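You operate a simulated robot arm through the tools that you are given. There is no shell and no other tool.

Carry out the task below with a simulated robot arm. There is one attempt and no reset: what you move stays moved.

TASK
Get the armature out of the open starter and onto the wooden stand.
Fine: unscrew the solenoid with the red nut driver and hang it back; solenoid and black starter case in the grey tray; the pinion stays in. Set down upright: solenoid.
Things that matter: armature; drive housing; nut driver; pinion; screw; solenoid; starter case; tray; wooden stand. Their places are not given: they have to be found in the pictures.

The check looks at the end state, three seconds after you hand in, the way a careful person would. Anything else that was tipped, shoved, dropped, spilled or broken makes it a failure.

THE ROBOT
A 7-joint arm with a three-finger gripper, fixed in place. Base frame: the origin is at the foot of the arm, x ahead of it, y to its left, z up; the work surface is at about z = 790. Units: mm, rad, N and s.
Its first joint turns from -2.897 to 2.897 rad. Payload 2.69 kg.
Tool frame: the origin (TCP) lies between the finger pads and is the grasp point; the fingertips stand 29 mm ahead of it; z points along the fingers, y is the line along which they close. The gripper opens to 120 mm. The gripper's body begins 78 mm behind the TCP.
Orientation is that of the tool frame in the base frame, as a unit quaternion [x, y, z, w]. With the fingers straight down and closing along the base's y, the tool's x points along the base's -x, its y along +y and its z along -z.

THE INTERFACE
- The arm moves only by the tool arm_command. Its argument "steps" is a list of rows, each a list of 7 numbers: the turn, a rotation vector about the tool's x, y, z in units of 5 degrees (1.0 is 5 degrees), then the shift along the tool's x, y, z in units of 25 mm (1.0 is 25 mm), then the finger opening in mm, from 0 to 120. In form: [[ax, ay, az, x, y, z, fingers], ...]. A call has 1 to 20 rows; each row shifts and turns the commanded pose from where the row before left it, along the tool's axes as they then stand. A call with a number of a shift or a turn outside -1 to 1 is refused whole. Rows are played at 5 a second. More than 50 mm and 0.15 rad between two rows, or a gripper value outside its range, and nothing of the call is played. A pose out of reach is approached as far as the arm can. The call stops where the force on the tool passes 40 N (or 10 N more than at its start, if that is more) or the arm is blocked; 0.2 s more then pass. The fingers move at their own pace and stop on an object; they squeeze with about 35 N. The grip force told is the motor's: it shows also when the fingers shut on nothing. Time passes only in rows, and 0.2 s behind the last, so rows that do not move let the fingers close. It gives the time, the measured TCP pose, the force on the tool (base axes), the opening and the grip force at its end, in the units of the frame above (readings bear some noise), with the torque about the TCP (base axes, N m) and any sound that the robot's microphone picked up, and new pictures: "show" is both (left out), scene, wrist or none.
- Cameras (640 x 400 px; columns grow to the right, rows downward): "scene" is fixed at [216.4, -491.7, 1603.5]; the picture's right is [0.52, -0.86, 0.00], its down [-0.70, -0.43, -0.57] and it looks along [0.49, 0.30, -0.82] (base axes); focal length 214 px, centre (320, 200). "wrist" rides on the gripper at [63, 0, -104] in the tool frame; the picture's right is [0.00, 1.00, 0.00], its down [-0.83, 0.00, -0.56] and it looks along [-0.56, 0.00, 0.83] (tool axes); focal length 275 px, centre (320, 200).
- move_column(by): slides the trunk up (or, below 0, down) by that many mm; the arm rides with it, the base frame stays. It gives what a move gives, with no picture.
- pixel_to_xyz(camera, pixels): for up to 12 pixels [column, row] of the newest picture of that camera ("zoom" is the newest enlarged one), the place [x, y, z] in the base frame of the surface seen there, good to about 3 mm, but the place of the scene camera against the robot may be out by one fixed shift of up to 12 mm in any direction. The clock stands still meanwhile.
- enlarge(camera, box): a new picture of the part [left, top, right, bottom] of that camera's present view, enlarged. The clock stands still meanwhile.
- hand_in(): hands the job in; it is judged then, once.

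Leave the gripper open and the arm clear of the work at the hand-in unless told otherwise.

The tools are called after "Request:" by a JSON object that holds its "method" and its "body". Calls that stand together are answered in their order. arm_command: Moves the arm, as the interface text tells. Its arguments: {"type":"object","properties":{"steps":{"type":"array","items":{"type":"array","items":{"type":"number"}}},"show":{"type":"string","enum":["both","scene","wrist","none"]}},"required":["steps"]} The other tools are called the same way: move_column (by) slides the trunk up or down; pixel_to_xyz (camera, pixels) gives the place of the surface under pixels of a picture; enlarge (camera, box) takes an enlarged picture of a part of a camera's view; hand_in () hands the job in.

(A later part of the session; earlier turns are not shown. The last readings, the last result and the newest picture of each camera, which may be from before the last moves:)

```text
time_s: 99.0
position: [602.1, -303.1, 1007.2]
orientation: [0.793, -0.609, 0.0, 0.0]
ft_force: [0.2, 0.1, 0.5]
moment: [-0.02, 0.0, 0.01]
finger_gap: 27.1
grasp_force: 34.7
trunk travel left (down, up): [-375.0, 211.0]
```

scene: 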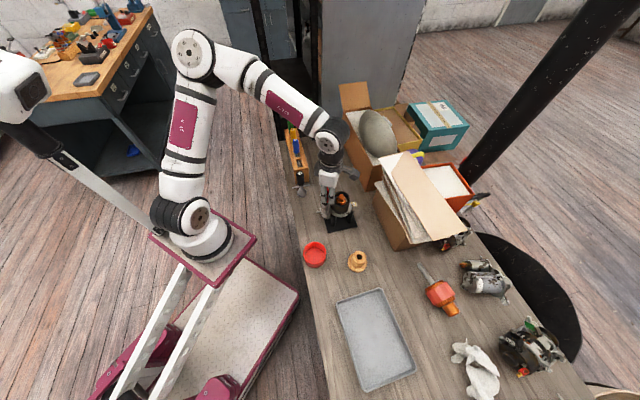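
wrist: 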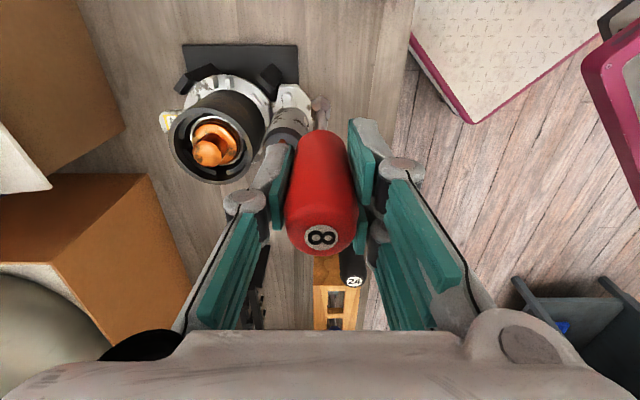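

The socket is over the head with no load on it. I turn counter-clockwise another 300°.

Request:
{"method": "arm_command", "body": {"steps": [[0, 0, -1, 0, 0, 0, 10], [0, 0, -1, 0, 0, 0, 10], [0, 0, -1, 0, 0, 0, 10], [0, 0, -1, 0, 0, 0, 10], [0, 0, -1, 0, 0, 0, 10], [0, 0, -1, 0, 0, 0, 10], [0, 0, -1, 0, 0, 0, 10], [0, 0, -1, 0, 0, 0, 10], [0, 0, -1, 0, 0, 0, 10], [0, 0, -1, 0, 0, 0, 10], [0, 0, -1, 0, 0, 0, 10], [0, 0, -1, 0, 0, 0, 10], [0, 0, -1, 0, 0, 0, 10], [0, 0, -1, 0, 0, 0, 10], [0, 0, -1, 0, 0, 0, 10], [0, 0, -1, 0, 0, 0, 10], [0, 0, -1, 0, 0, 0, 10], [0, 0, -1, 0, 0, 0, 10], [0, 0, -1, 0, 0, 0, 10], [0, 0, -1, 0, 0, 0, 10]], "show": "none"}}

Request:
{"method": "arm_command", "body": {"steps": [[0, 0, -1, 0, 0, 0, 10], [0, 0, -1, 0, 0, 0, 10], [0, 0, -1, 0, 0, 0, 10], [0, 0, -1, 0, 0, 0, 10], [0, 0, -1, 0, 0, 0, 10], [0, 0, -1, 0, 0, 0, 10], [0, 0, -1, 0, 0, 0, 10], [0, 0, -1, 0, 0, 0, 10], [0, 0, -1, 0, 0, 0, 10], [0, 0, -1, 0, 0, 0, 10], [0, 0, -1, 0, 0, 0, 10], [0, 0, -1, 0, 0, 0, 10], [0, 0, -1, 0, 0, 0, 10], [0, 0, -1, 0, 0, 0, 10], [0, 0, -1, 0, 0, 0, 10], [0, 0, -1, 0, 0, 0, 10], [0, 0, -1, 0, 0, 0, 10], [0, 0, -1, 0, 0, 0, 10], [0, 0, -1, 0, 0, 0, 10], [0, 0, -1, 0, 0, 0, 10]], "show": "none"}}

Request:
{"method": "arm_command", "body": {"steps": [[0, 0, -1, 0, 0, 0, 10], [0, 0, -1, 0, 0, 0, 10], [0, 0, -1, 0, 0, 0, 10], [0, 0, -1, 0, 0, 0, 10], [0, 0, -1, 0, 0, 0, 10], [0, 0, -1, 0, 0, 0, 10], [0, 0, -1, 0, 0, 0, 10], [0, 0, -1, 0, 0, 0, 10], [0, 0, -1, 0, 0, 0, 10], [0, 0, -1, 0, 0, 0, 10], [0, 0, -1, 0, 0, 0, 10], [0, 0, -1, 0, 0, 0, 10], [0, 0, -1, 0, 0, 0, 10], [0, 0, -1, 0, 0, 0, 10], [0, 0, -1, 0, 0, 0, 10], [0, 0, -1, 0, 0, 0, 10], [0, 0, -1, 0, 0, 0, 10], [0, 0, -1, 0, 0, 0, 10], [0, 0, -1, 0, 0, 0, 10], [0, 0, -1, 0, 0, 0, 10]], "show": "none"}}

Request:
{"method": "arm_command", "body": {"steps": [[0, 0, 0, 0, 0, -0.5, 10], [0, 0, 0, 0, 0, -0.9, 10], [0, 0, 0, 0, 0.6, 0, 10], [0, 0, 0, 0, 0.6, 0, 10], [0, 0, 0, 0, 0, 0, 10]], "show": "wrist"}}

Request:
{"method": "enlarge", "body": {"camera": "wrist", "box": [270, 75, 310, 110]}}

Request:
{"method": "enlarge", "body": {"camera": "scene", "box": [322, 209, 334, 219]}}

```text
time_s: 103.2
position: [601.4, -304.6, 1005.9]
orientation: [0.976, 0.217, -0.001, 0.0]
ft_force: [1.0, -0.5, -0.6]
moment: [-0.01, 0.01, 0.02]
finger_gap: 26.7
grasp_force: 35.1
trunk travel left (down, up): [-375.0, 211.0]
```

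```text
time_s: 107.4
position: [600.8, -303.3, 1005.9]
orientation: [0.461, 0.887, 0.0, 0.001]
ft_force: [-0.1, 0.6, 0.3]
moment: [0.01, 0.01, 0.01]
finger_gap: 26.8
grasp_force: 34.9
trunk travel left (down, up): [-375.0, 211.0]
```

```text
time_s: 111.6
position: [600.6, -303.7, 1007.1]
orientation: [-0.383, 0.924, 0.0, 0.0]
ft_force: [0.8, -0.3, -0.3]
moment: [-0.02, 0.0, 0.02]
finger_gap: 26.9
grasp_force: 34.7
trunk travel left (down, up): [-375.0, 211.0]
```

```text
time_s: 112.8
position: [579.8, -282.3, 1042.2]
orientation: [-0.382, 0.924, 0.0, 0.0]
ft_force: [0.6, -0.2, -1.5]
moment: [0.0, -0.01, -0.01]
finger_gap: 27.0
grasp_force: 34.4
trunk travel left (down, up): [-375.0, 211.0]
```

wrist: 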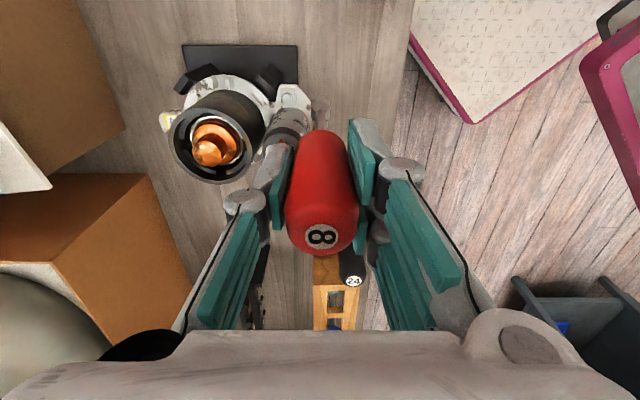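

```text
11.43 times, centred on (290, 92) of wrist
```

zoom: 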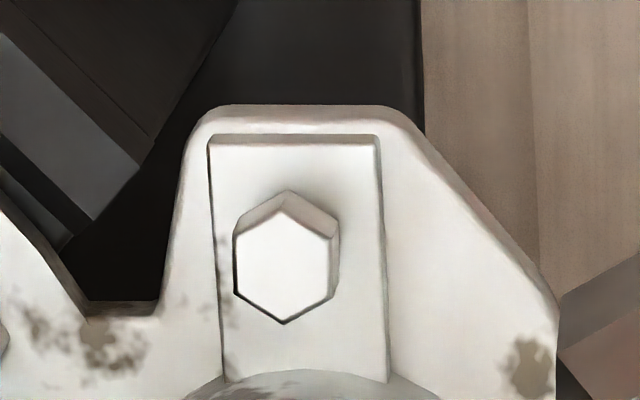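

```text
16.00 times, centred on (328, 214) of scene
```

zoom: 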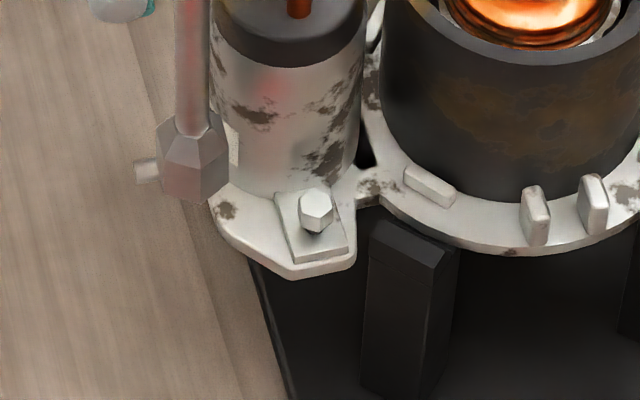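

The head looks unchanged after this third pass. I measure its height again to tell whether it is already free of the thread.

Request:
{"method": "enlarge", "body": {"camera": "wrist", "box": [278, 85, 298, 105]}}

Request:
{"method": "pixel_to_xyz", "body": {"camera": "wrist", "pixels": [[286, 97], [287, 97], [285, 98], [287, 99], [286, 100], [288, 98], [283, 90], [291, 90], [284, 106], [293, 106]]}}

Request:
{"method": "enlarge", "body": {"camera": "scene", "box": [324, 211, 332, 219]}}

```text
16.00 times, centred on (288, 95) of wrist
```

zoom: 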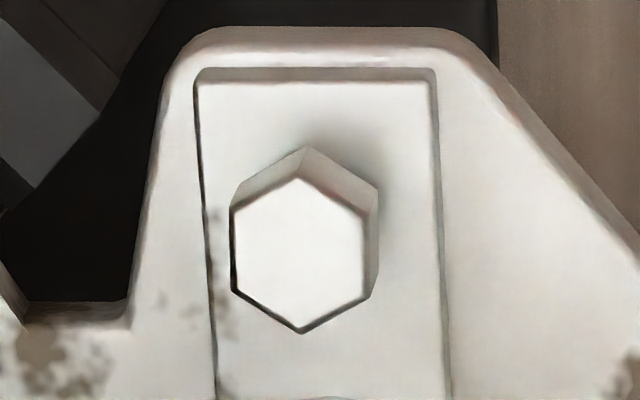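

```text
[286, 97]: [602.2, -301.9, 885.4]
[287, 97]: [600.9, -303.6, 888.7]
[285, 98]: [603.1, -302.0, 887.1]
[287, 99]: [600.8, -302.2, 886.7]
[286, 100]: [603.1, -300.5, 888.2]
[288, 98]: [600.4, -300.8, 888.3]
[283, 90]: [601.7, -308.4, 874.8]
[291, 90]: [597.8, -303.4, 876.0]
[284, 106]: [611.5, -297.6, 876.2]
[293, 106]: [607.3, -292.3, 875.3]
```

```text
16.00 times, centred on (328, 215) of scene
```

zoom: 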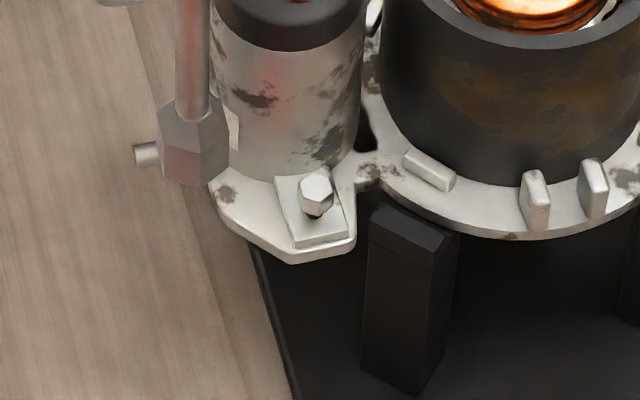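

The head top is at about 887.4, some 4 mm above its start and the same as after pass 2, so it may be loose. As a check I turn back 120°, re-engage, turn 30°, then lift and look.

Request:
{"method": "arm_command", "body": {"steps": [[0, 0, 1, 0, 0, 0, 10], [0, 0, 1, 0, 0, 0, 10], [0, 0, 1, 0, 0, 0, 10], [0, 0, 1, 0, 0, 0, 10], [0, 0, 1, 0, 0, 0, 10], [0, 0, 1, 0, 0, 0, 10], [0, 0, 1, 0, 0, 0, 10], [0, 0, 1, 0, 0, 0, 10], [0, 0, 1, 0, 0, 0, 10], [0, 0, 1, 0, 0, 0, 10], [0, 0, 1, 0, 0, 0, 10], [0, 0, 1, 0, 0, 0, 10]], "show": "none"}}

Request:
{"method": "arm_command", "body": {"steps": [[0, 0, 1, 0, 0, 0, 10], [0, 0, 1, 0, 0, 0, 10], [0, 0, 1, 0, 0, 0, 10], [0, 0, 1, 0, 0, 0, 10], [0, 0, 1, 0, 0, 0, 10], [0, 0, 1, 0, 0, 0, 10], [0, 0, 1, 0, 0, 0, 10], [0, 0, 1, 0, 0, 0, 10], [0, 0, 1, 0, 0, 0, 10], [0, 0, 1, 0, 0, 0, 10], [0, 0, 1, 0, 0, 0, 10], [0, 0, 1, 0, 0, 0, 10]], "show": "wrist"}}

```text
time_s: 115.4
position: [581.0, -283.3, 1042.1]
orientation: [0.131, 0.991, 0.001, 0.0]
ft_force: [0.4, 0.0, -1.3]
moment: [-0.02, 0.03, 0.0]
finger_gap: 27.1
grasp_force: 34.4
trunk travel left (down, up): [-375.0, 211.0]
```

```text
time_s: 118.0
position: [580.4, -281.1, 1042.0]
orientation: [0.609, 0.793, 0.0, 0.0]
ft_force: [0.2, 0.0, -1.0]
moment: [-0.01, 0.0, -0.03]
finger_gap: 26.8
grasp_force: 34.8
trunk travel left (down, up): [-375.0, 211.0]
```

wrist: 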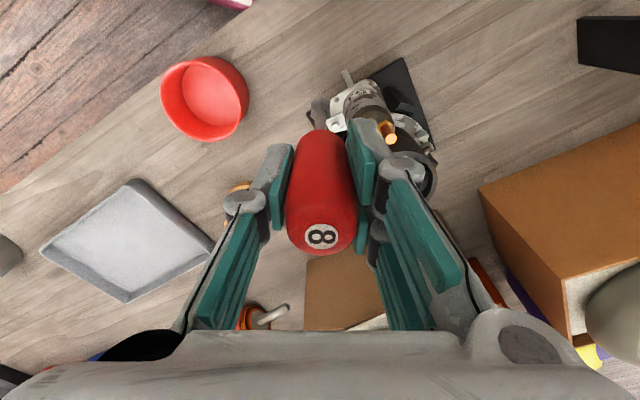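

Request:
{"method": "arm_command", "body": {"steps": [[0, 0, 0, -0.52, 0.3, 0, 10], [0, 0, 0, -0.519, 0.3, 0, 10], [0, 0, 0, 0, 0, 0.5, 10], [0, 0, 0, 0, 0, 0.4, 10], [0, 0, 0, 0, 0, 0.1, 10], [0, 0, 0, 0, 0, 0.1, 10], [0, 0, 0, 0, 0, 0.1, 10], [0, 0, 0, 0, 0, 0.1, 10], [0, 0, 0, 0, 0, 0.1, 10], [0, 0, 0, 0, 0, 0.05, 10], [0, 0, 0, 0, 0, 0, 10]], "show": "none"}}

Request:
{"method": "arm_command", "body": {"steps": [[0, 0, -1, 0, 0, 0, 10], [0, 0, -1, 0, 0, 0, 10], [0, 0, -1, 0, 0, 0, 10], [0, 0, -1, 0, 0, 0, 10], [0, 0, -1, 0, 0, 0, 10], [0, 0, -1, 0, 0, 0, 10]], "show": "none"}}

Request:
{"method": "arm_command", "body": {"steps": [[0, 0, 0, 0, 0, -0.5, 10], [0, 0, 0, 0, 0, -0.9, 10], [0, 0, 0, 0, 0, -0.5, 10], [0, 0, 0, 0, 0, 0, 10]], "show": "wrist"}}

Request:
{"method": "enlarge", "body": {"camera": "wrist", "box": [300, 75, 340, 110]}}

Request:
{"method": "enlarge", "body": {"camera": "scene", "box": [324, 211, 332, 219]}}

```text
time_s: 120.4
position: [601.3, -303.7, 1006.6]
orientation: [0.609, 0.793, 0.0, 0.0]
ft_force: [-0.1, 2.1, 8.7]
moment: [0.28, 0.07, 0.0]
finger_gap: 26.9
grasp_force: 34.9
trunk travel left (down, up): [-375.0, 211.0]
```

```text
time_s: 121.8
position: [601.6, -303.1, 1006.0]
orientation: [0.381, 0.925, 0.0, 0.0]
ft_force: [0.6, 0.2, 11.1]
moment: [0.03, -0.04, -0.01]
finger_gap: 26.9
grasp_force: 35.6
trunk travel left (down, up): [-375.0, 211.0]
```

```text
time_s: 122.8
position: [600.6, -303.3, 1054.5]
orientation: [0.382, 0.924, 0.0, 0.0]
ft_force: [0.0, 0.1, 0.2]
moment: [-0.02, 0.05, 0.01]
finger_gap: 27.0
grasp_force: 35.0
trunk travel left (down, up): [-375.0, 211.0]
```

wrist: 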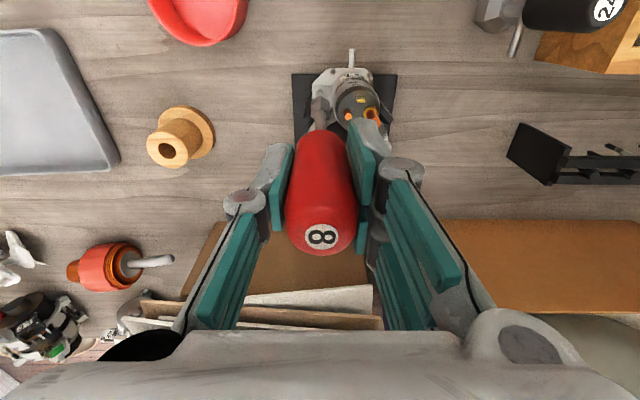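

```text
11.43 times, centred on (320, 92) of wrist
```

zoom: 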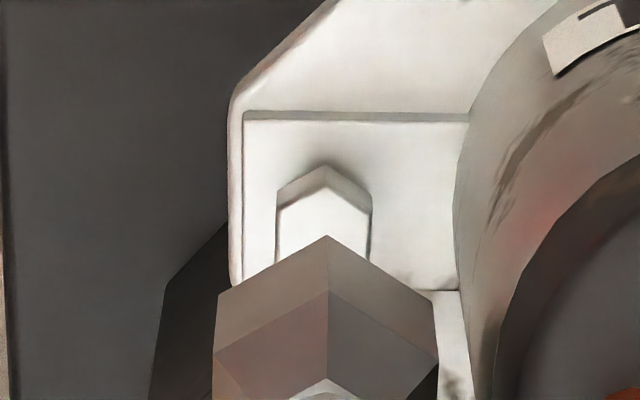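

```text
16.00 times, centred on (328, 215) of scene
```

zoom: 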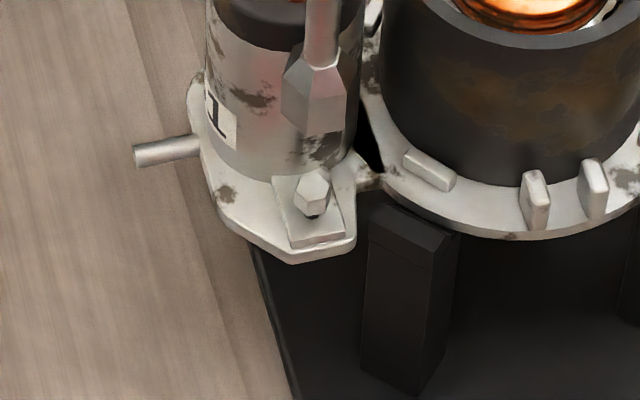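

The hex turned with the socket again, and the shank is visible under the head. I re-engage without pushing, finish to 225°, and compare the head height in the same reference view.

Request:
{"method": "arm_command", "body": {"steps": [[0, 0, 0, 0, 0, 0.8, 10], [0, 0, 0, 0, 0, 0.6, 10], [0, 0, 0, 0, 0, 0.3, 10], [0, 0, 0, 0, 0, 0.12, 10], [0, 0, -1, 0, 0, 0, 10], [0, 0, -1, 0, 0, 0, 10], [0, 0, -1, 0, 0, 0, 10], [0, 0, -1, 0, 0, 0, 10], [0, 0, -1, 0, 0, 0, 10], [0, 0, -1, 0, 0, 0, 10], [0, 0, -1, 0, 0, 0, 10], [0, 0, -1, 0, 0, 0, 10], [0, 0, -1, 0, 0, 0, 10], [0, 0, -1, 0, 0, 0, 10], [0, 0, -1, 0, 0, 0, 10], [0, 0, -1, 0, 0, 0, 10], [0, 0, -1, 0, 0, 0, 10], [0, 0, -1, 0, 0, 0, 10], [0, 0, -1, 0, 0, 0, 10], [0, 0, -1, 0, 0, 0, 10]], "show": "none"}}

Request:
{"method": "arm_command", "body": {"steps": [[0, 0, -1, 0, 0, 0, 10], [0, 0, -1, 0, 0, 0, 10], [0, 0, 0, 0, 0, -0.5, 10], [0, 0, 0, 0, 0, -0.9, 10], [0, 0, 0, 0, 0.6, 0, 10], [0, 0, 0, 0, 0.6, 0, 10], [0, 0, 0, 0, 0, 0, 10]], "show": "wrist"}}

Request:
{"method": "enlarge", "body": {"camera": "wrist", "box": [270, 75, 310, 110]}}

Request:
{"method": "enlarge", "body": {"camera": "scene", "box": [324, 211, 332, 219]}}

```text
time_s: 127.0
position: [600.1, -302.1, 1007.4]
orientation: [-0.302, 0.953, 0.0, 0.0]
ft_force: [0.3, -0.8, -0.9]
moment: [0.01, 0.01, 0.0]
finger_gap: 27.1
grasp_force: 34.9
trunk travel left (down, up): [-375.0, 211.0]
```

```text
time_s: 128.6
position: [579.9, -282.2, 1043.1]
orientation: [-0.383, 0.924, -0.001, 0.0]
ft_force: [0.2, -0.4, -0.3]
moment: [-0.03, 0.02, -0.01]
finger_gap: 26.9
grasp_force: 34.3
trunk travel left (down, up): [-375.0, 211.0]
```

wrist: 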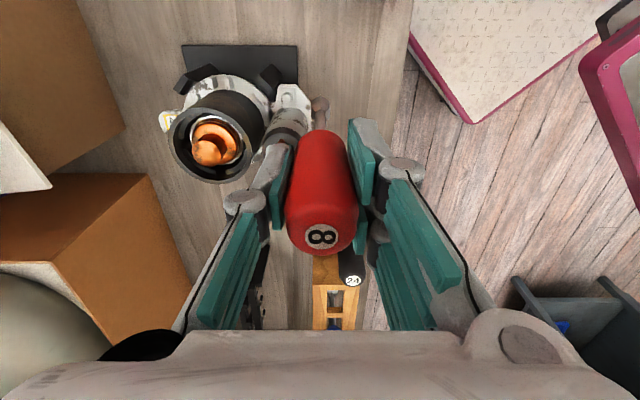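

```text
11.43 times, centred on (290, 92) of wrist
```

zoom: 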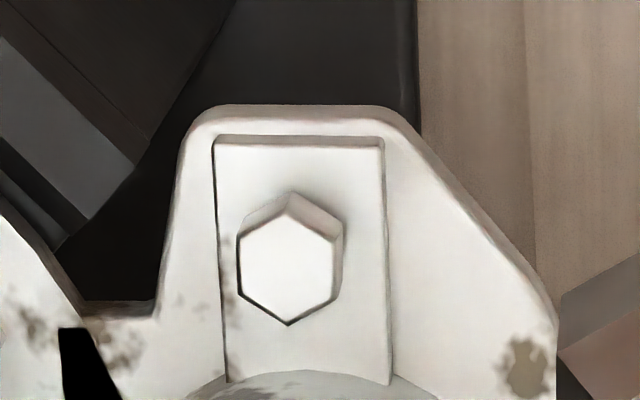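

```text
16.00 times, centred on (328, 215) of scene
```

zoom: 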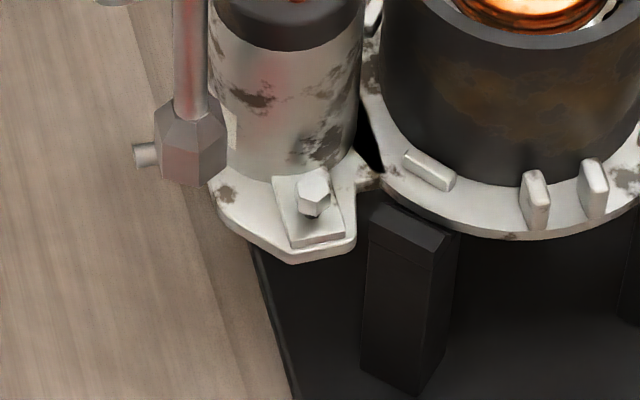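

The head no longer rises over more than a turn and just spins with the socket, so it is out of its thread, standing loose in the ear. Before hanging the driver back I check how it sits in the grip.

Request:
{"method": "enlarge", "body": {"camera": "wrist", "box": [280, 70, 360, 140]}}

Request:
{"method": "pixel_to_xyz", "body": {"camera": "wrist", "pixels": [[320, 98], [320, 104], [312, 105], [328, 105], [320, 113], [320, 125], [320, 237], [320, 160], [320, 180], [295, 190], [345, 190]]}}

```text
5.71 times, centred on (320, 105) of wrist
```

zoom: 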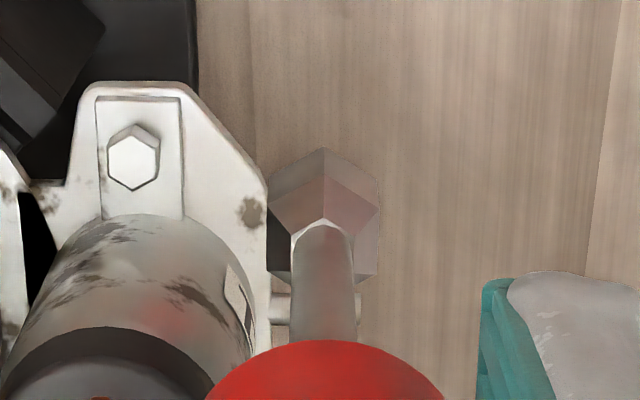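

```text
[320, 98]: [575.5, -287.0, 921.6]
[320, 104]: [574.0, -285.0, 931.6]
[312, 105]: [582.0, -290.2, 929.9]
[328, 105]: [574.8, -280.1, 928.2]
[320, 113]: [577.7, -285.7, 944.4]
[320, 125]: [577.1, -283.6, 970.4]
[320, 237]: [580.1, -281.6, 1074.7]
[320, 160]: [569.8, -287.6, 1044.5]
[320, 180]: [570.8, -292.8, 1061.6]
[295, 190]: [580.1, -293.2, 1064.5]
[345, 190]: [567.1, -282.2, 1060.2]
```

The driver sits straight, having slid up only about 2 mm. I raise it, carry it back over its rack pocket at (766,-59.6), and align it with the rack.

Request:
{"method": "arm_command", "body": {"steps": [[0, 0, 0.24, 0, 0, -0.9, 10], [0, 0, 0, 0, 0, -0.9, 10], [0, 0, 0, 0, 0, -0.84, 10], [0, 0, 0, -0.961, 0.107, 0, 10], [0, 0, 0, -0.961, 0.107, 0, 10], [0, 0, 0, -0.961, 0.107, 0, 10], [0, 0, 0, -0.961, 0.107, 0, 10], [0, 0, 0, -0.961, 0.107, 0, 10], [0, 0, 0, -0.961, 0.107, 0, 10], [0, 0, 0, -0.961, 0.107, 0, 10], [0, 0, 0, -0.961, 0.107, 0, 10], [0, 0, 0, -0.961, 0.107, 0, 10], [0, 0, 0, -0.961, 0.107, 0, 10], [0, 0, 0, -0.961, 0.107, 0, 10], [0, 0, 0, -0.961, 0.107, 0, 10], [0, 0, 0, 0, 0, 0, 10]]}}

Request:
{"method": "enlarge", "body": {"camera": "wrist", "box": [280, 60, 360, 140]}}

Request:
{"method": "enlarge", "body": {"camera": "scene", "box": [290, 105, 330, 155]}}

```text
time_s: 132.0
position: [763.8, -60.9, 1109.0]
orientation: [-0.373, 0.928, 0.0, 0.0]
ft_force: [-0.1, -0.1, -0.5]
moment: [0.04, 0.0, -0.01]
finger_gap: 27.2
grasp_force: 34.9
trunk travel left (down, up): [-375.0, 211.0]
```

scene: 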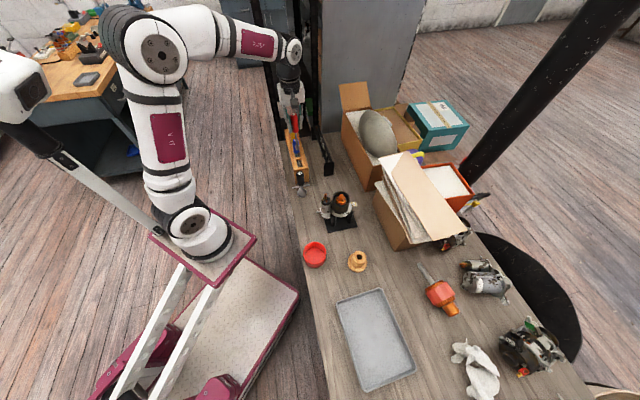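
wrist: 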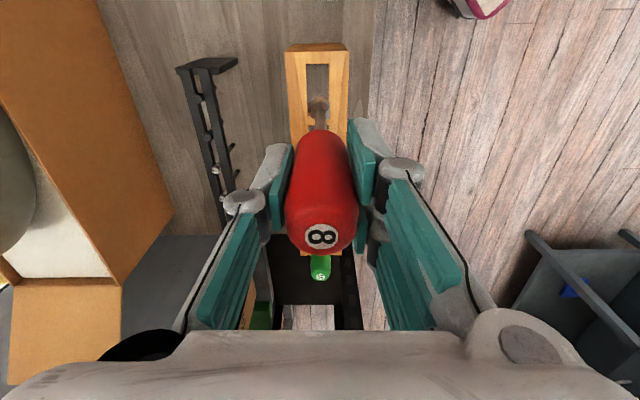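

```text
5.00 times, centred on (320, 100) of wrist
```

zoom: 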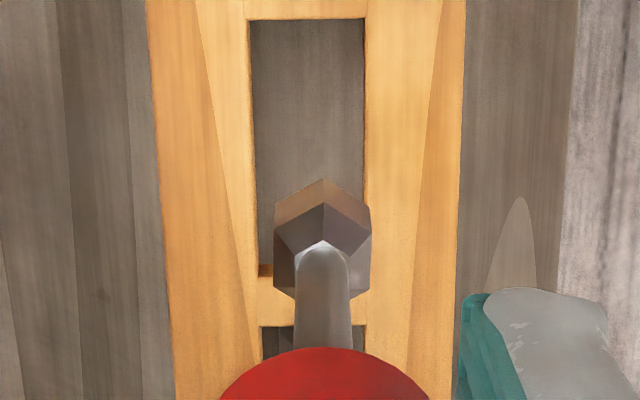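

```text
8.00 times, centred on (310, 130) of scene
```

zoom: 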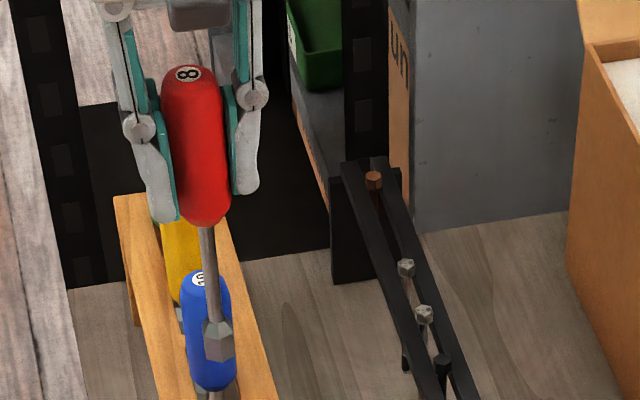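

Compared with the picture taken right after lifting, the slot is off by about 2 mm. I correct by -2.5 mm in tool x and -1.5 mm in y, then lower until about 15 mm short of the seat.

Request:
{"method": "arm_command", "body": {"steps": [[0, 0, 0, -0.1, -0.06, 0, 10], [0, 0, 0, 0, 0, 0.9, 10], [0, 0, 0, 0, 0, 0.9, 10], [0, 0, 0, 0, 0, 0, 10]], "show": "wrist"}}

Request:
{"method": "enlarge", "body": {"camera": "wrist", "box": [280, 60, 360, 140]}}

Request:
{"method": "enlarge", "body": {"camera": "scene", "box": [280, 110, 330, 175]}}

```text
time_s: 133.0
position: [768.1, -58.1, 1064.6]
orientation: [-0.374, 0.928, -0.001, -0.001]
ft_force: [-0.1, 0.9, -0.1]
moment: [0.0, 0.01, 0.03]
finger_gap: 27.0
grasp_force: 34.7
trunk travel left (down, up): [-375.0, 211.0]
```

wrist: 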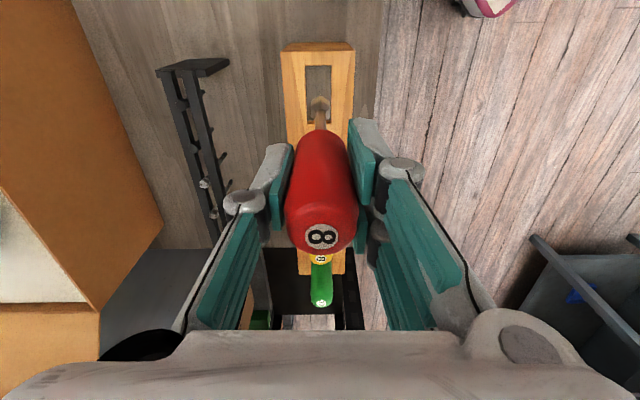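

```text
5.00 times, centred on (320, 100) of wrist
```

zoom: 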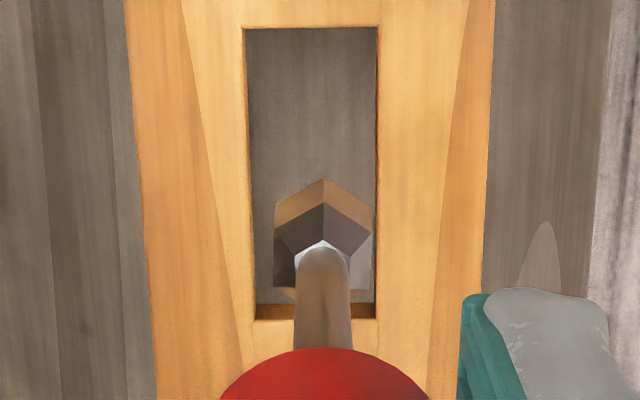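

```text
6.15 times, centred on (305, 142) of scene
```

zoom: 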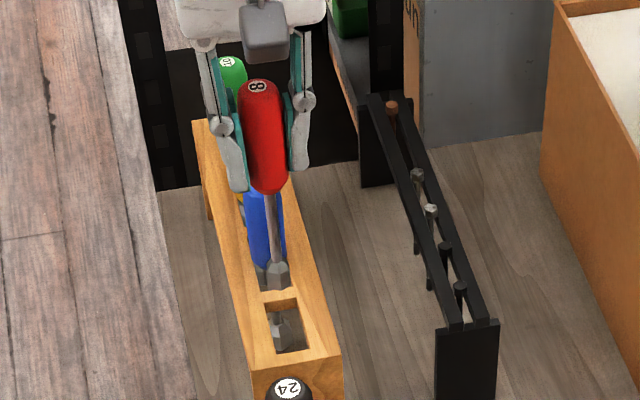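

The tip is over the pocket. I fine-correct +1.5 mm in x and -1 mm in y and lower further, to TCP≈945.

Request:
{"method": "arm_command", "body": {"steps": [[0, 0, 0, 0.06, -0.04, 0, 10], [0, 0, 0, 0, 0, 0.8, 10], [0, 0, 0, 0, 0, 0.8, 10], [0, 0, 0, 0, 0, 0.8, 10], [0, 0, 0, 0, 0, 0.8, 10], [0, 0, 0, 0, 0, 0.8, 10], [0, 0, 0, 0, 0, 0.7, 10], [0, 0, 0, 0, 0, 0, 10]], "show": "wrist"}}

Request:
{"method": "enlarge", "body": {"camera": "wrist", "box": [280, 80, 360, 160]}}

Request:
{"method": "enlarge", "body": {"camera": "scene", "box": [280, 120, 330, 185]}}

```text
time_s: 134.8
position: [766.7, -60.6, 945.7]
orientation: [-0.374, 0.928, 0.0, 0.001]
ft_force: [0.1, 0.9, -1.1]
moment: [-0.01, -0.01, -0.02]
finger_gap: 27.0
grasp_force: 35.0
trunk travel left (down, up): [-375.0, 211.0]
```

wrist: 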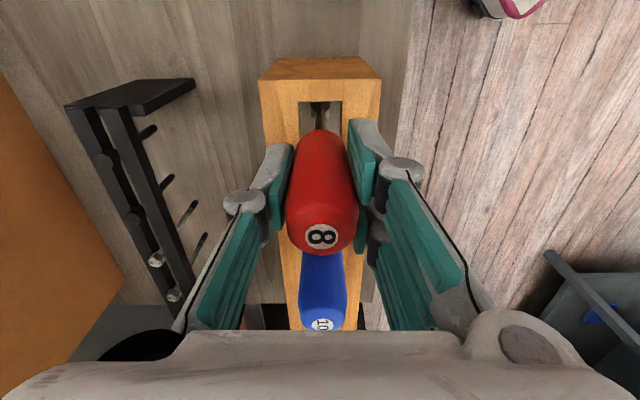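

```text
5.00 times, centred on (320, 120) of wrist
```

zoom: 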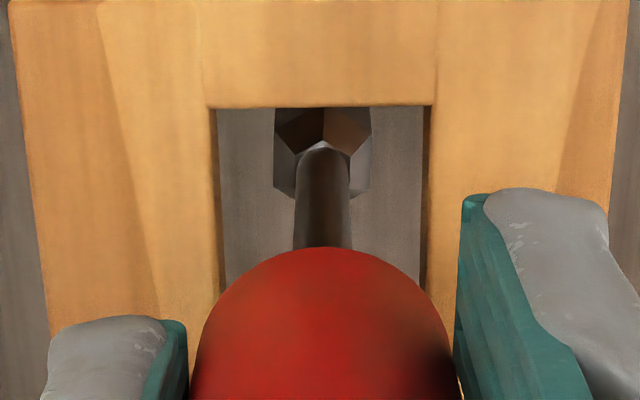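

```text
6.15 times, centred on (305, 152) of scene
```

zoom: 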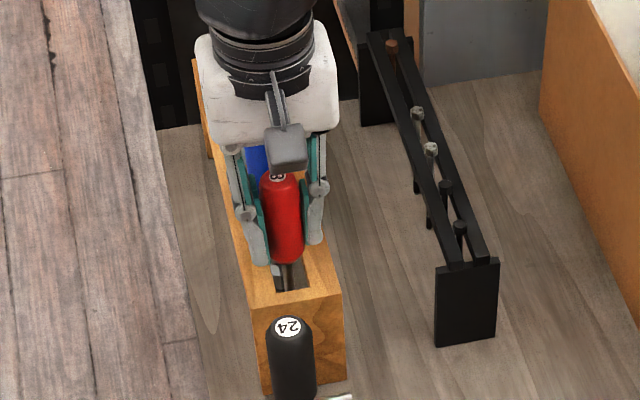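

It's well centred. I lower in small steps until contact.

Request:
{"method": "arm_command", "body": {"steps": [[0, 0, 0, 0, 0, 0.2, 10], [0, 0, 0, 0, 0, 0.16, 10], [0, 0, 0, 0, 0, 0.08, 10], [0, 0, 0, 0, 0, 0.06, 10], [0, 0, 0, 0, 0, 0, 10]], "show": "none"}}

```text
time_s: 136.0
position: [768.0, -59.5, 934.8]
orientation: [-0.374, 0.928, 0.0, 0.001]
ft_force: [0.0, 0.6, -1.2]
moment: [-0.01, -0.02, -0.01]
finger_gap: 26.8
grasp_force: 35.0
trunk travel left (down, up): [-375.0, 211.0]
```

Request:
{"method": "arm_command", "body": {"steps": [[0, 0, 0, 0, 0, 0.05, 10], [0, 0, 0, 0, 0, 0.05, 10], [0, 0, 0, 0, 0, 0.04, 10], [0, 0, 0, 0, 0, 0, 10]], "show": "wrist"}}

```text
time_s: 137.0
position: [768.2, -60.5, 931.5]
orientation: [-0.373, 0.928, -0.001, 0.001]
ft_force: [-1.0, -0.6, 9.3]
moment: [0.12, 0.14, -0.02]
finger_gap: 26.7
grasp_force: 34.8
trunk travel left (down, up): [-375.0, 211.0]
```

wrist: 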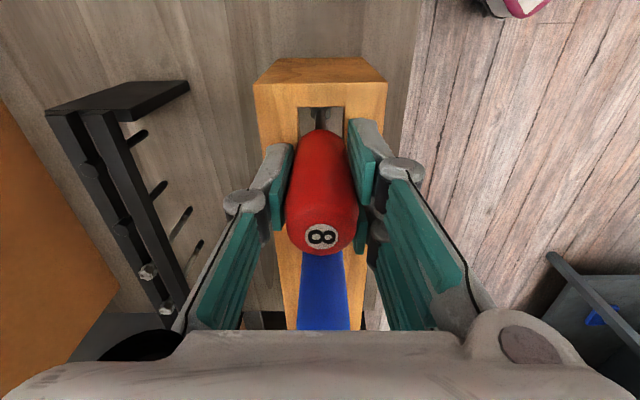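

Contact at 931.5 with 9 N: it's seated. I open to 70 mm and rise a little to check that it stands.

Request:
{"method": "arm_command", "body": {"steps": [[0, 0, 0, 0, 0, 0, 40], [0, 0, 0, 0, 0, 0, 70], [0, 0, 0, 0, 0, 0, 70], [0, 0, 0, 0, 0, -0.5, 70], [0, 0, 0, 0, 0, -1, 70], [0, 0, 0, 0, 0, -1, 70], [0, 0, 0, 0, 0, -1, 70], [0, 0, 0, 0, 0, -1, 70]]}}

Request:
{"method": "enlarge", "body": {"camera": "wrist", "box": [260, 80, 380, 200]}}

Request:
{"method": "enlarge", "body": {"camera": "scene", "box": [280, 120, 330, 185]}}

```text
time_s: 138.8
position: [767.3, -61.8, 1045.1]
orientation: [-0.372, 0.928, -0.001, 0.0]
ft_force: [0.0, -0.1, -0.5]
moment: [-0.03, -0.01, 0.0]
finger_gap: 69.8
grasp_force: 0.0
trunk travel left (down, up): [-375.0, 211.0]
```

scene: 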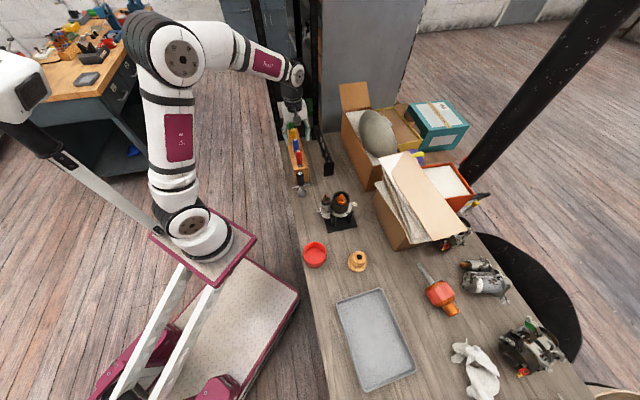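
wrist: 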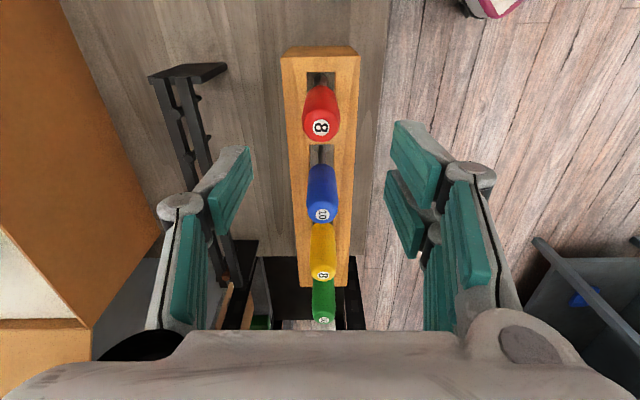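

```text
3.33 times, centred on (320, 140) of wrist
```

zoom: 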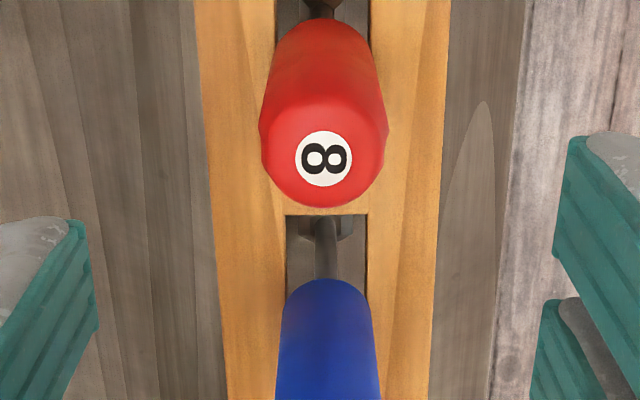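

```text
6.15 times, centred on (305, 152) of scene
```

zoom: 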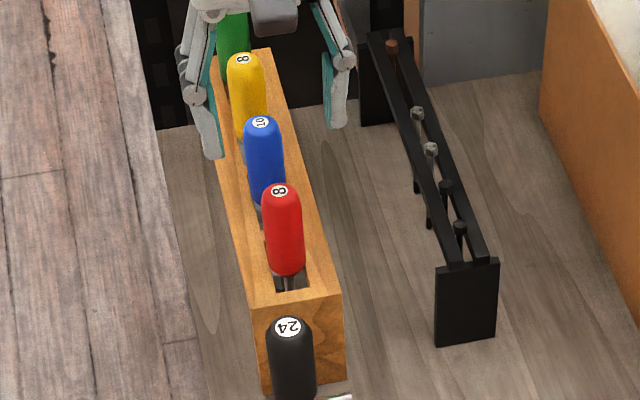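

The red driver is hung back upright. Now the solenoid: I move over it at about (617,-284) and turn so the fingers close along its free direction, not towards the case.

Request:
{"method": "arm_command", "body": {"steps": [[0, 0, 0, 0.956, -0.209, 0, 70], [0, 0, 0, 0.956, -0.209, 0, 70], [0, 0, 0, 0.956, -0.209, 0, 70], [0, 0, 0, 0.956, -0.209, 0, 70], [0, 0, 0, 0.956, -0.209, 0, 70], [0, 0, 0, 0.956, -0.209, 0, 70], [0, 0, 0, 0.956, -0.209, 0, 70], [0, 0, 0, 0.956, -0.209, 0, 70], [0, 0, 0, 0.956, -0.209, 0, 70], [0, 0, 0, 0.956, -0.209, 0, 70], [0, 0, 0, 0.956, -0.209, 0, 70]], "show": "none"}}

Request:
{"method": "arm_command", "body": {"steps": [[0, 0, 1, 0, 0, 0, 70], [0, 0, 1, 0, 0, 0, 70], [0, 0, 1, 0, 0, 0, 70], [0, 0, 1, 0, 0, 0, 70], [0, 0, 1, 0, 0, 0, 70], [0, 0, 1, 0, 0, 0, 70], [0, 0, 1, 0, 0, 0, 70], [0, 0, 1, 0, 0, 0, 70], [0, 0, 1, 0, 0, 0, 70], [0, 0, 1, 0, 0, 0, 70], [0, 0, 1, 0, 0, 0, 70], [0, 0, 1, 0, 0, 0, 70], [0, 0, 1, 0, 0, 0, 70], [0, 0, 1, 0, 0, 0, 70], [0, 0, 1, 0, 0, 0, 70], [0, 0, 1, 0, 0, 0, 70], [0, 0, 1, 0, 0, 0, 70], [0, 0, 0.36, 0, 0, 0, 70]]}}

Request:
{"method": "enlarge", "body": {"camera": "wrist", "box": [240, 40, 400, 180]}}

```text
time_s: 141.2
position: [617.3, -282.9, 1045.1]
orientation: [-0.373, 0.928, 0.0, 0.001]
ft_force: [0.7, -0.1, -0.2]
moment: [-0.01, 0.0, 0.04]
finger_gap: 70.0
grasp_force: 0.0
trunk travel left (down, up): [-375.0, 211.0]
```

```text
time_s: 145.0
position: [617.8, -283.9, 1041.9]
orientation: [0.366, 0.931, -0.001, 0.001]
ft_force: [0.0, 0.0, -0.4]
moment: [-0.03, 0.01, 0.0]
finger_gap: 69.9
grasp_force: 0.1
trunk travel left (down, up): [-375.0, 211.0]
```

scene: 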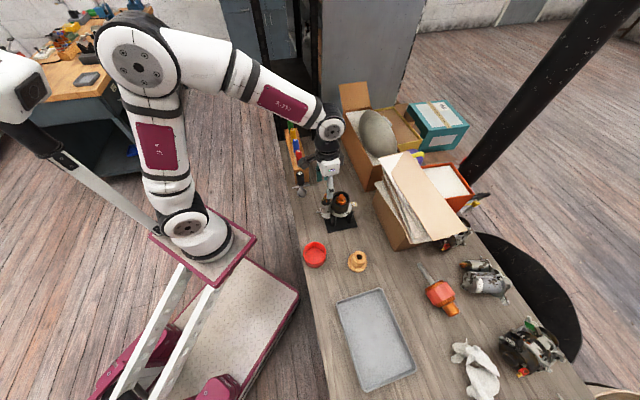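
wrist: 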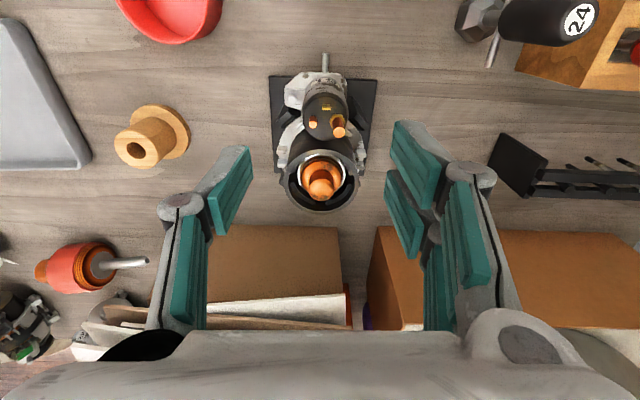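

```text
2.86 times, centred on (320, 110) of wrist
```

zoom: 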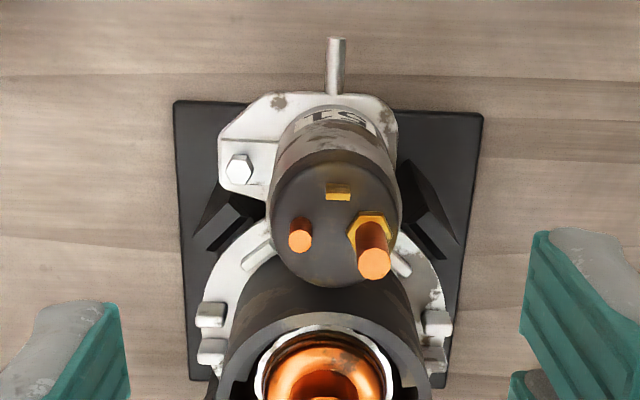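

The solenoid cap shows clearly at zoom (335,232), with the screw at its left. I measure the cap and terminals to centre the grip.

Request:
{"method": "pixel_to_xyz", "body": {"camera": "zoom", "pixels": [[335, 232], [280, 232], [392, 232], [335, 275], [320, 200], [300, 242], [374, 262], [240, 168], [330, 325], [322, 300], [235, 340], [435, 380]]}}

```text
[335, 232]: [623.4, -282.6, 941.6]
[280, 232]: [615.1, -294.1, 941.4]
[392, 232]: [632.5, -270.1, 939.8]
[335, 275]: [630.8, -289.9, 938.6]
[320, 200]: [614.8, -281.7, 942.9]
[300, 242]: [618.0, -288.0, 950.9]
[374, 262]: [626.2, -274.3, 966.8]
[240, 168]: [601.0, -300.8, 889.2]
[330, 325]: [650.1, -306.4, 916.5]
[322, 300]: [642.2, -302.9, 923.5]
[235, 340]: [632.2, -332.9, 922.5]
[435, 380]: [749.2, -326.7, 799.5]
```

The axis is at about (623,-282.3) and the cap at z≈941. I centre on it and go down to TCP z≈925, keeping the fingertips above the screw head.

Request:
{"method": "arm_command", "body": {"steps": [[0, 0, 0, -0.11, 0.19, 0, 64], [0, 0, 0, 0, 0, 0.9, 64], [0, 0, 0, 0, 0, 0.9, 64], [0, 0, 0, 0, 0, 0.9, 64], [0, 0, 0, 0, 0, 0, 64]], "show": "wrist"}}

Request:
{"method": "enlarge", "body": {"camera": "wrist", "box": [240, 60, 400, 200]}}

```text
time_s: 146.2
position: [622.6, -283.6, 975.6]
orientation: [0.367, 0.93, 0.0, 0.0]
ft_force: [-0.8, -0.5, 0.9]
moment: [-0.03, -0.03, -0.02]
finger_gap: 64.1
grasp_force: 0.0
trunk travel left (down, up): [-375.0, 211.0]
```

wrist: 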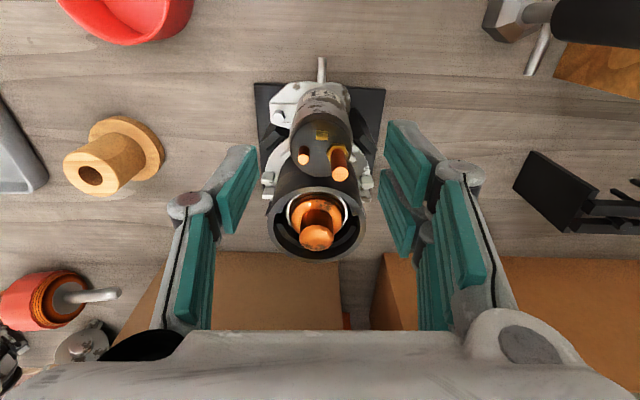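

```text
2.86 times, centred on (320, 130) of wrist
```

zoom: 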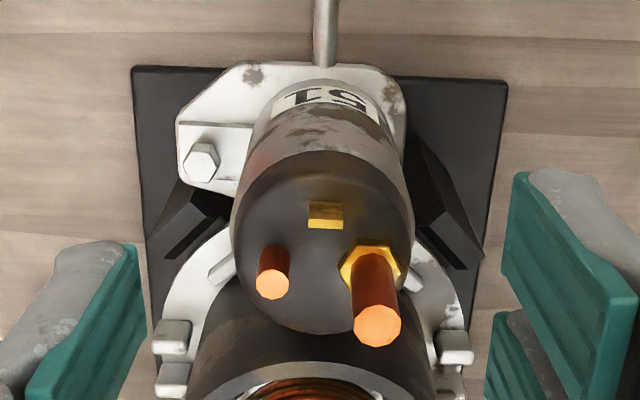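

I check the cap's position again from this nearer view before closing.

Request:
{"method": "pixel_to_xyz", "body": {"camera": "zoom", "pixels": [[322, 243], [240, 243], [406, 243], [322, 325], [322, 165], [300, 200], [350, 210], [322, 380], [378, 325], [272, 285], [200, 160]]}}

```text
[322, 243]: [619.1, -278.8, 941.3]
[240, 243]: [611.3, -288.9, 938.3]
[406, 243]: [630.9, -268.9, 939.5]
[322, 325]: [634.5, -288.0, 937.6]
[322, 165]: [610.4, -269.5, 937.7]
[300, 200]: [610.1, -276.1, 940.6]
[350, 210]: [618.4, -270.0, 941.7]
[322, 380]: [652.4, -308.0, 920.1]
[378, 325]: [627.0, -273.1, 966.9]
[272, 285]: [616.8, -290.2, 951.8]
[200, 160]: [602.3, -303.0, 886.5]
```

The axis is nearer (621.8,-279.5). I shift 3.5 mm towards the camera side, descend to TCP≈924 and close gently.

Request:
{"method": "arm_command", "body": {"steps": [[0, 0, 0, 0.14, 0.04, 0, 64], [0, 0, 0, 0, 0, 0.8, 64], [0, 0, 0, 0, 0, 0.8, 64], [0, 0, 0, 0, 0, 0.43, 64], [0, 0, 0, 0, 0, 0, 64]]}}

Request:
{"method": "enlarge", "body": {"camera": "wrist", "box": [220, 60, 420, 240]}}

Request:
{"method": "enlarge", "body": {"camera": "scene", "box": [310, 180, 360, 225]}}

```text
time_s: 147.4
position: [620.7, -280.0, 923.1]
orientation: [0.365, 0.931, 0.001, -0.001]
ft_force: [-0.2, 0.3, -0.2]
moment: [-0.01, -0.02, -0.01]
finger_gap: 63.7
grasp_force: 0.1
trunk travel left (down, up): [-375.0, 211.0]
```

scene: 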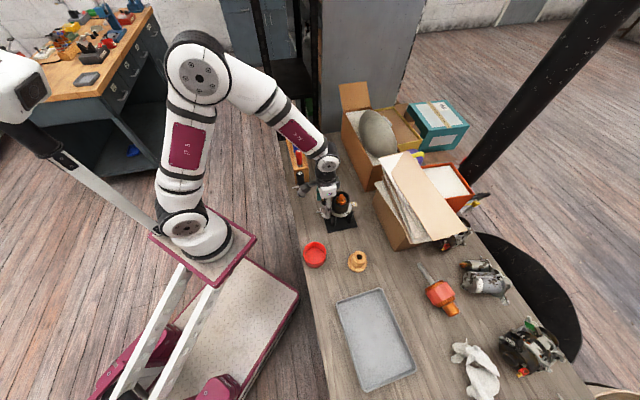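
wrist: 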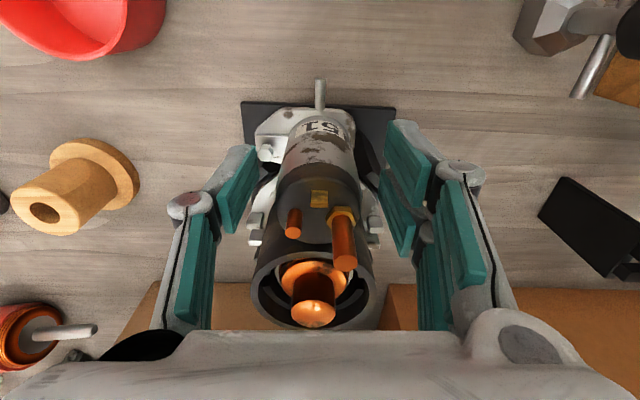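

```text
2.22 times, centred on (320, 150) of wrist
```

zoom: 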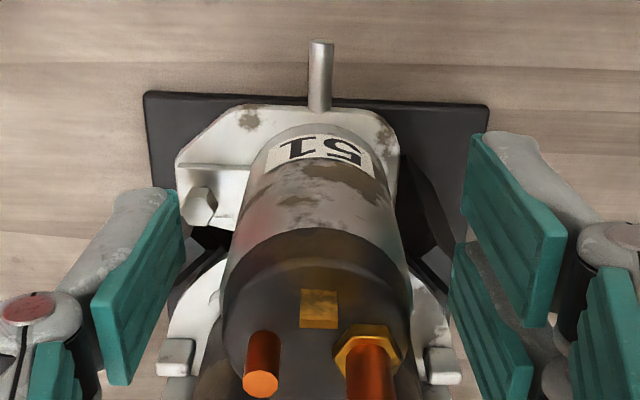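

```text
8.89 times, centred on (335, 202) of scene
```

zoom: 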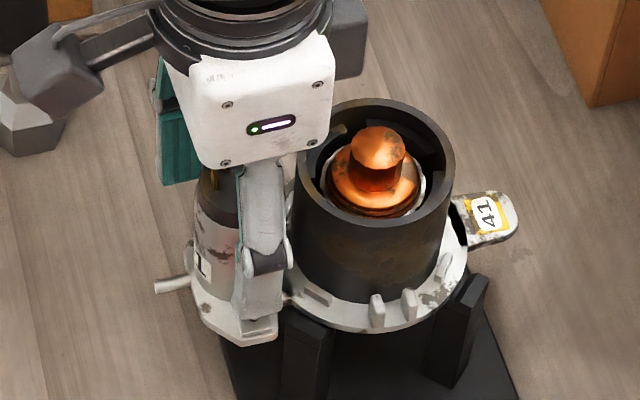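

It's centred. I close on the solenoid body.

Request:
{"method": "arm_command", "body": {"steps": [[0, 0, 0, 0, 0, 0, 44], [0, 0, 0, 0, 0, 0, 36], [0, 0, 0, 0, 0, 0, 15], [0, 0, 0, 0, 0, 0, 15], [0, 0, 0, 0, 0, 0, 15]], "show": "wrist"}}

```text
time_s: 148.6
position: [620.2, -280.4, 923.8]
orientation: [0.367, 0.93, 0.0, 0.0]
ft_force: [-1.1, -0.9, 0.0]
moment: [-0.07, 0.04, -0.01]
finger_gap: 36.8
grasp_force: 34.7
trunk travel left (down, up): [-375.0, 211.0]
```

wrist: 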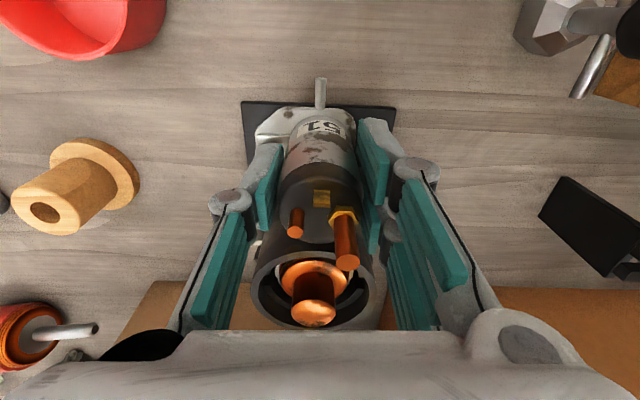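

Gripped at 36.8 mm. I lift slowly, first 5 mm, and watch the force to see whether it is free.

Request:
{"method": "arm_command", "body": {"steps": [[0, 0, 0, 0, 0, -0.08, 15], [0, 0, 0, 0, 0, -0.08, 15], [0, 0, 0, 0, 0, -0.08, 15], [0, 0, 0, 0, 0, 0, 15]], "show": "wrist"}}

Request:
{"method": "enlarge", "body": {"camera": "wrist", "box": [220, 60, 420, 240]}}

Request:
{"method": "enlarge", "body": {"camera": "scene", "box": [310, 180, 360, 225]}}

```text
time_s: 149.6
position: [621.0, -279.5, 930.0]
orientation: [0.367, 0.93, 0.0, -0.001]
ft_force: [-0.1, -0.6, -3.3]
moment: [0.03, 0.0, -0.01]
finger_gap: 37.1
grasp_force: 34.9
trunk travel left (down, up): [-375.0, 211.0]
```

wrist: 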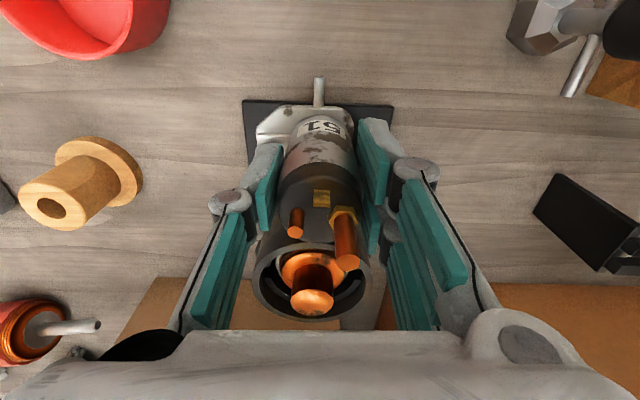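

```text
2.22 times, centred on (320, 150) of wrist
```

zoom: 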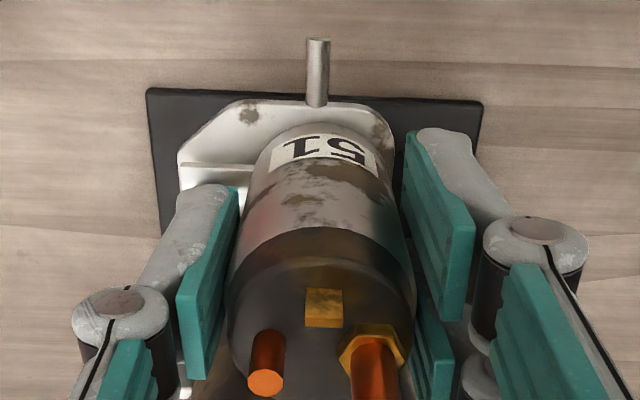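

```text
8.89 times, centred on (335, 202) of scene
```

zoom: 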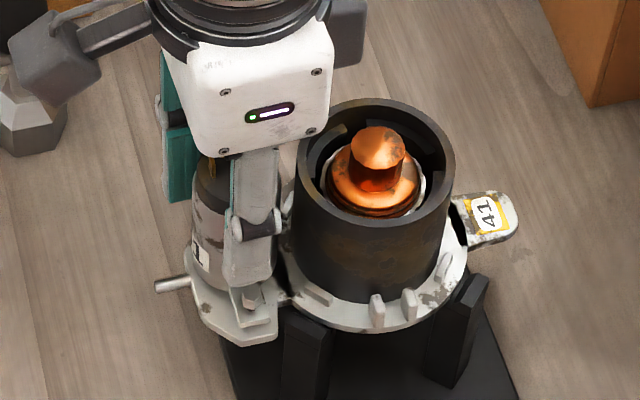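

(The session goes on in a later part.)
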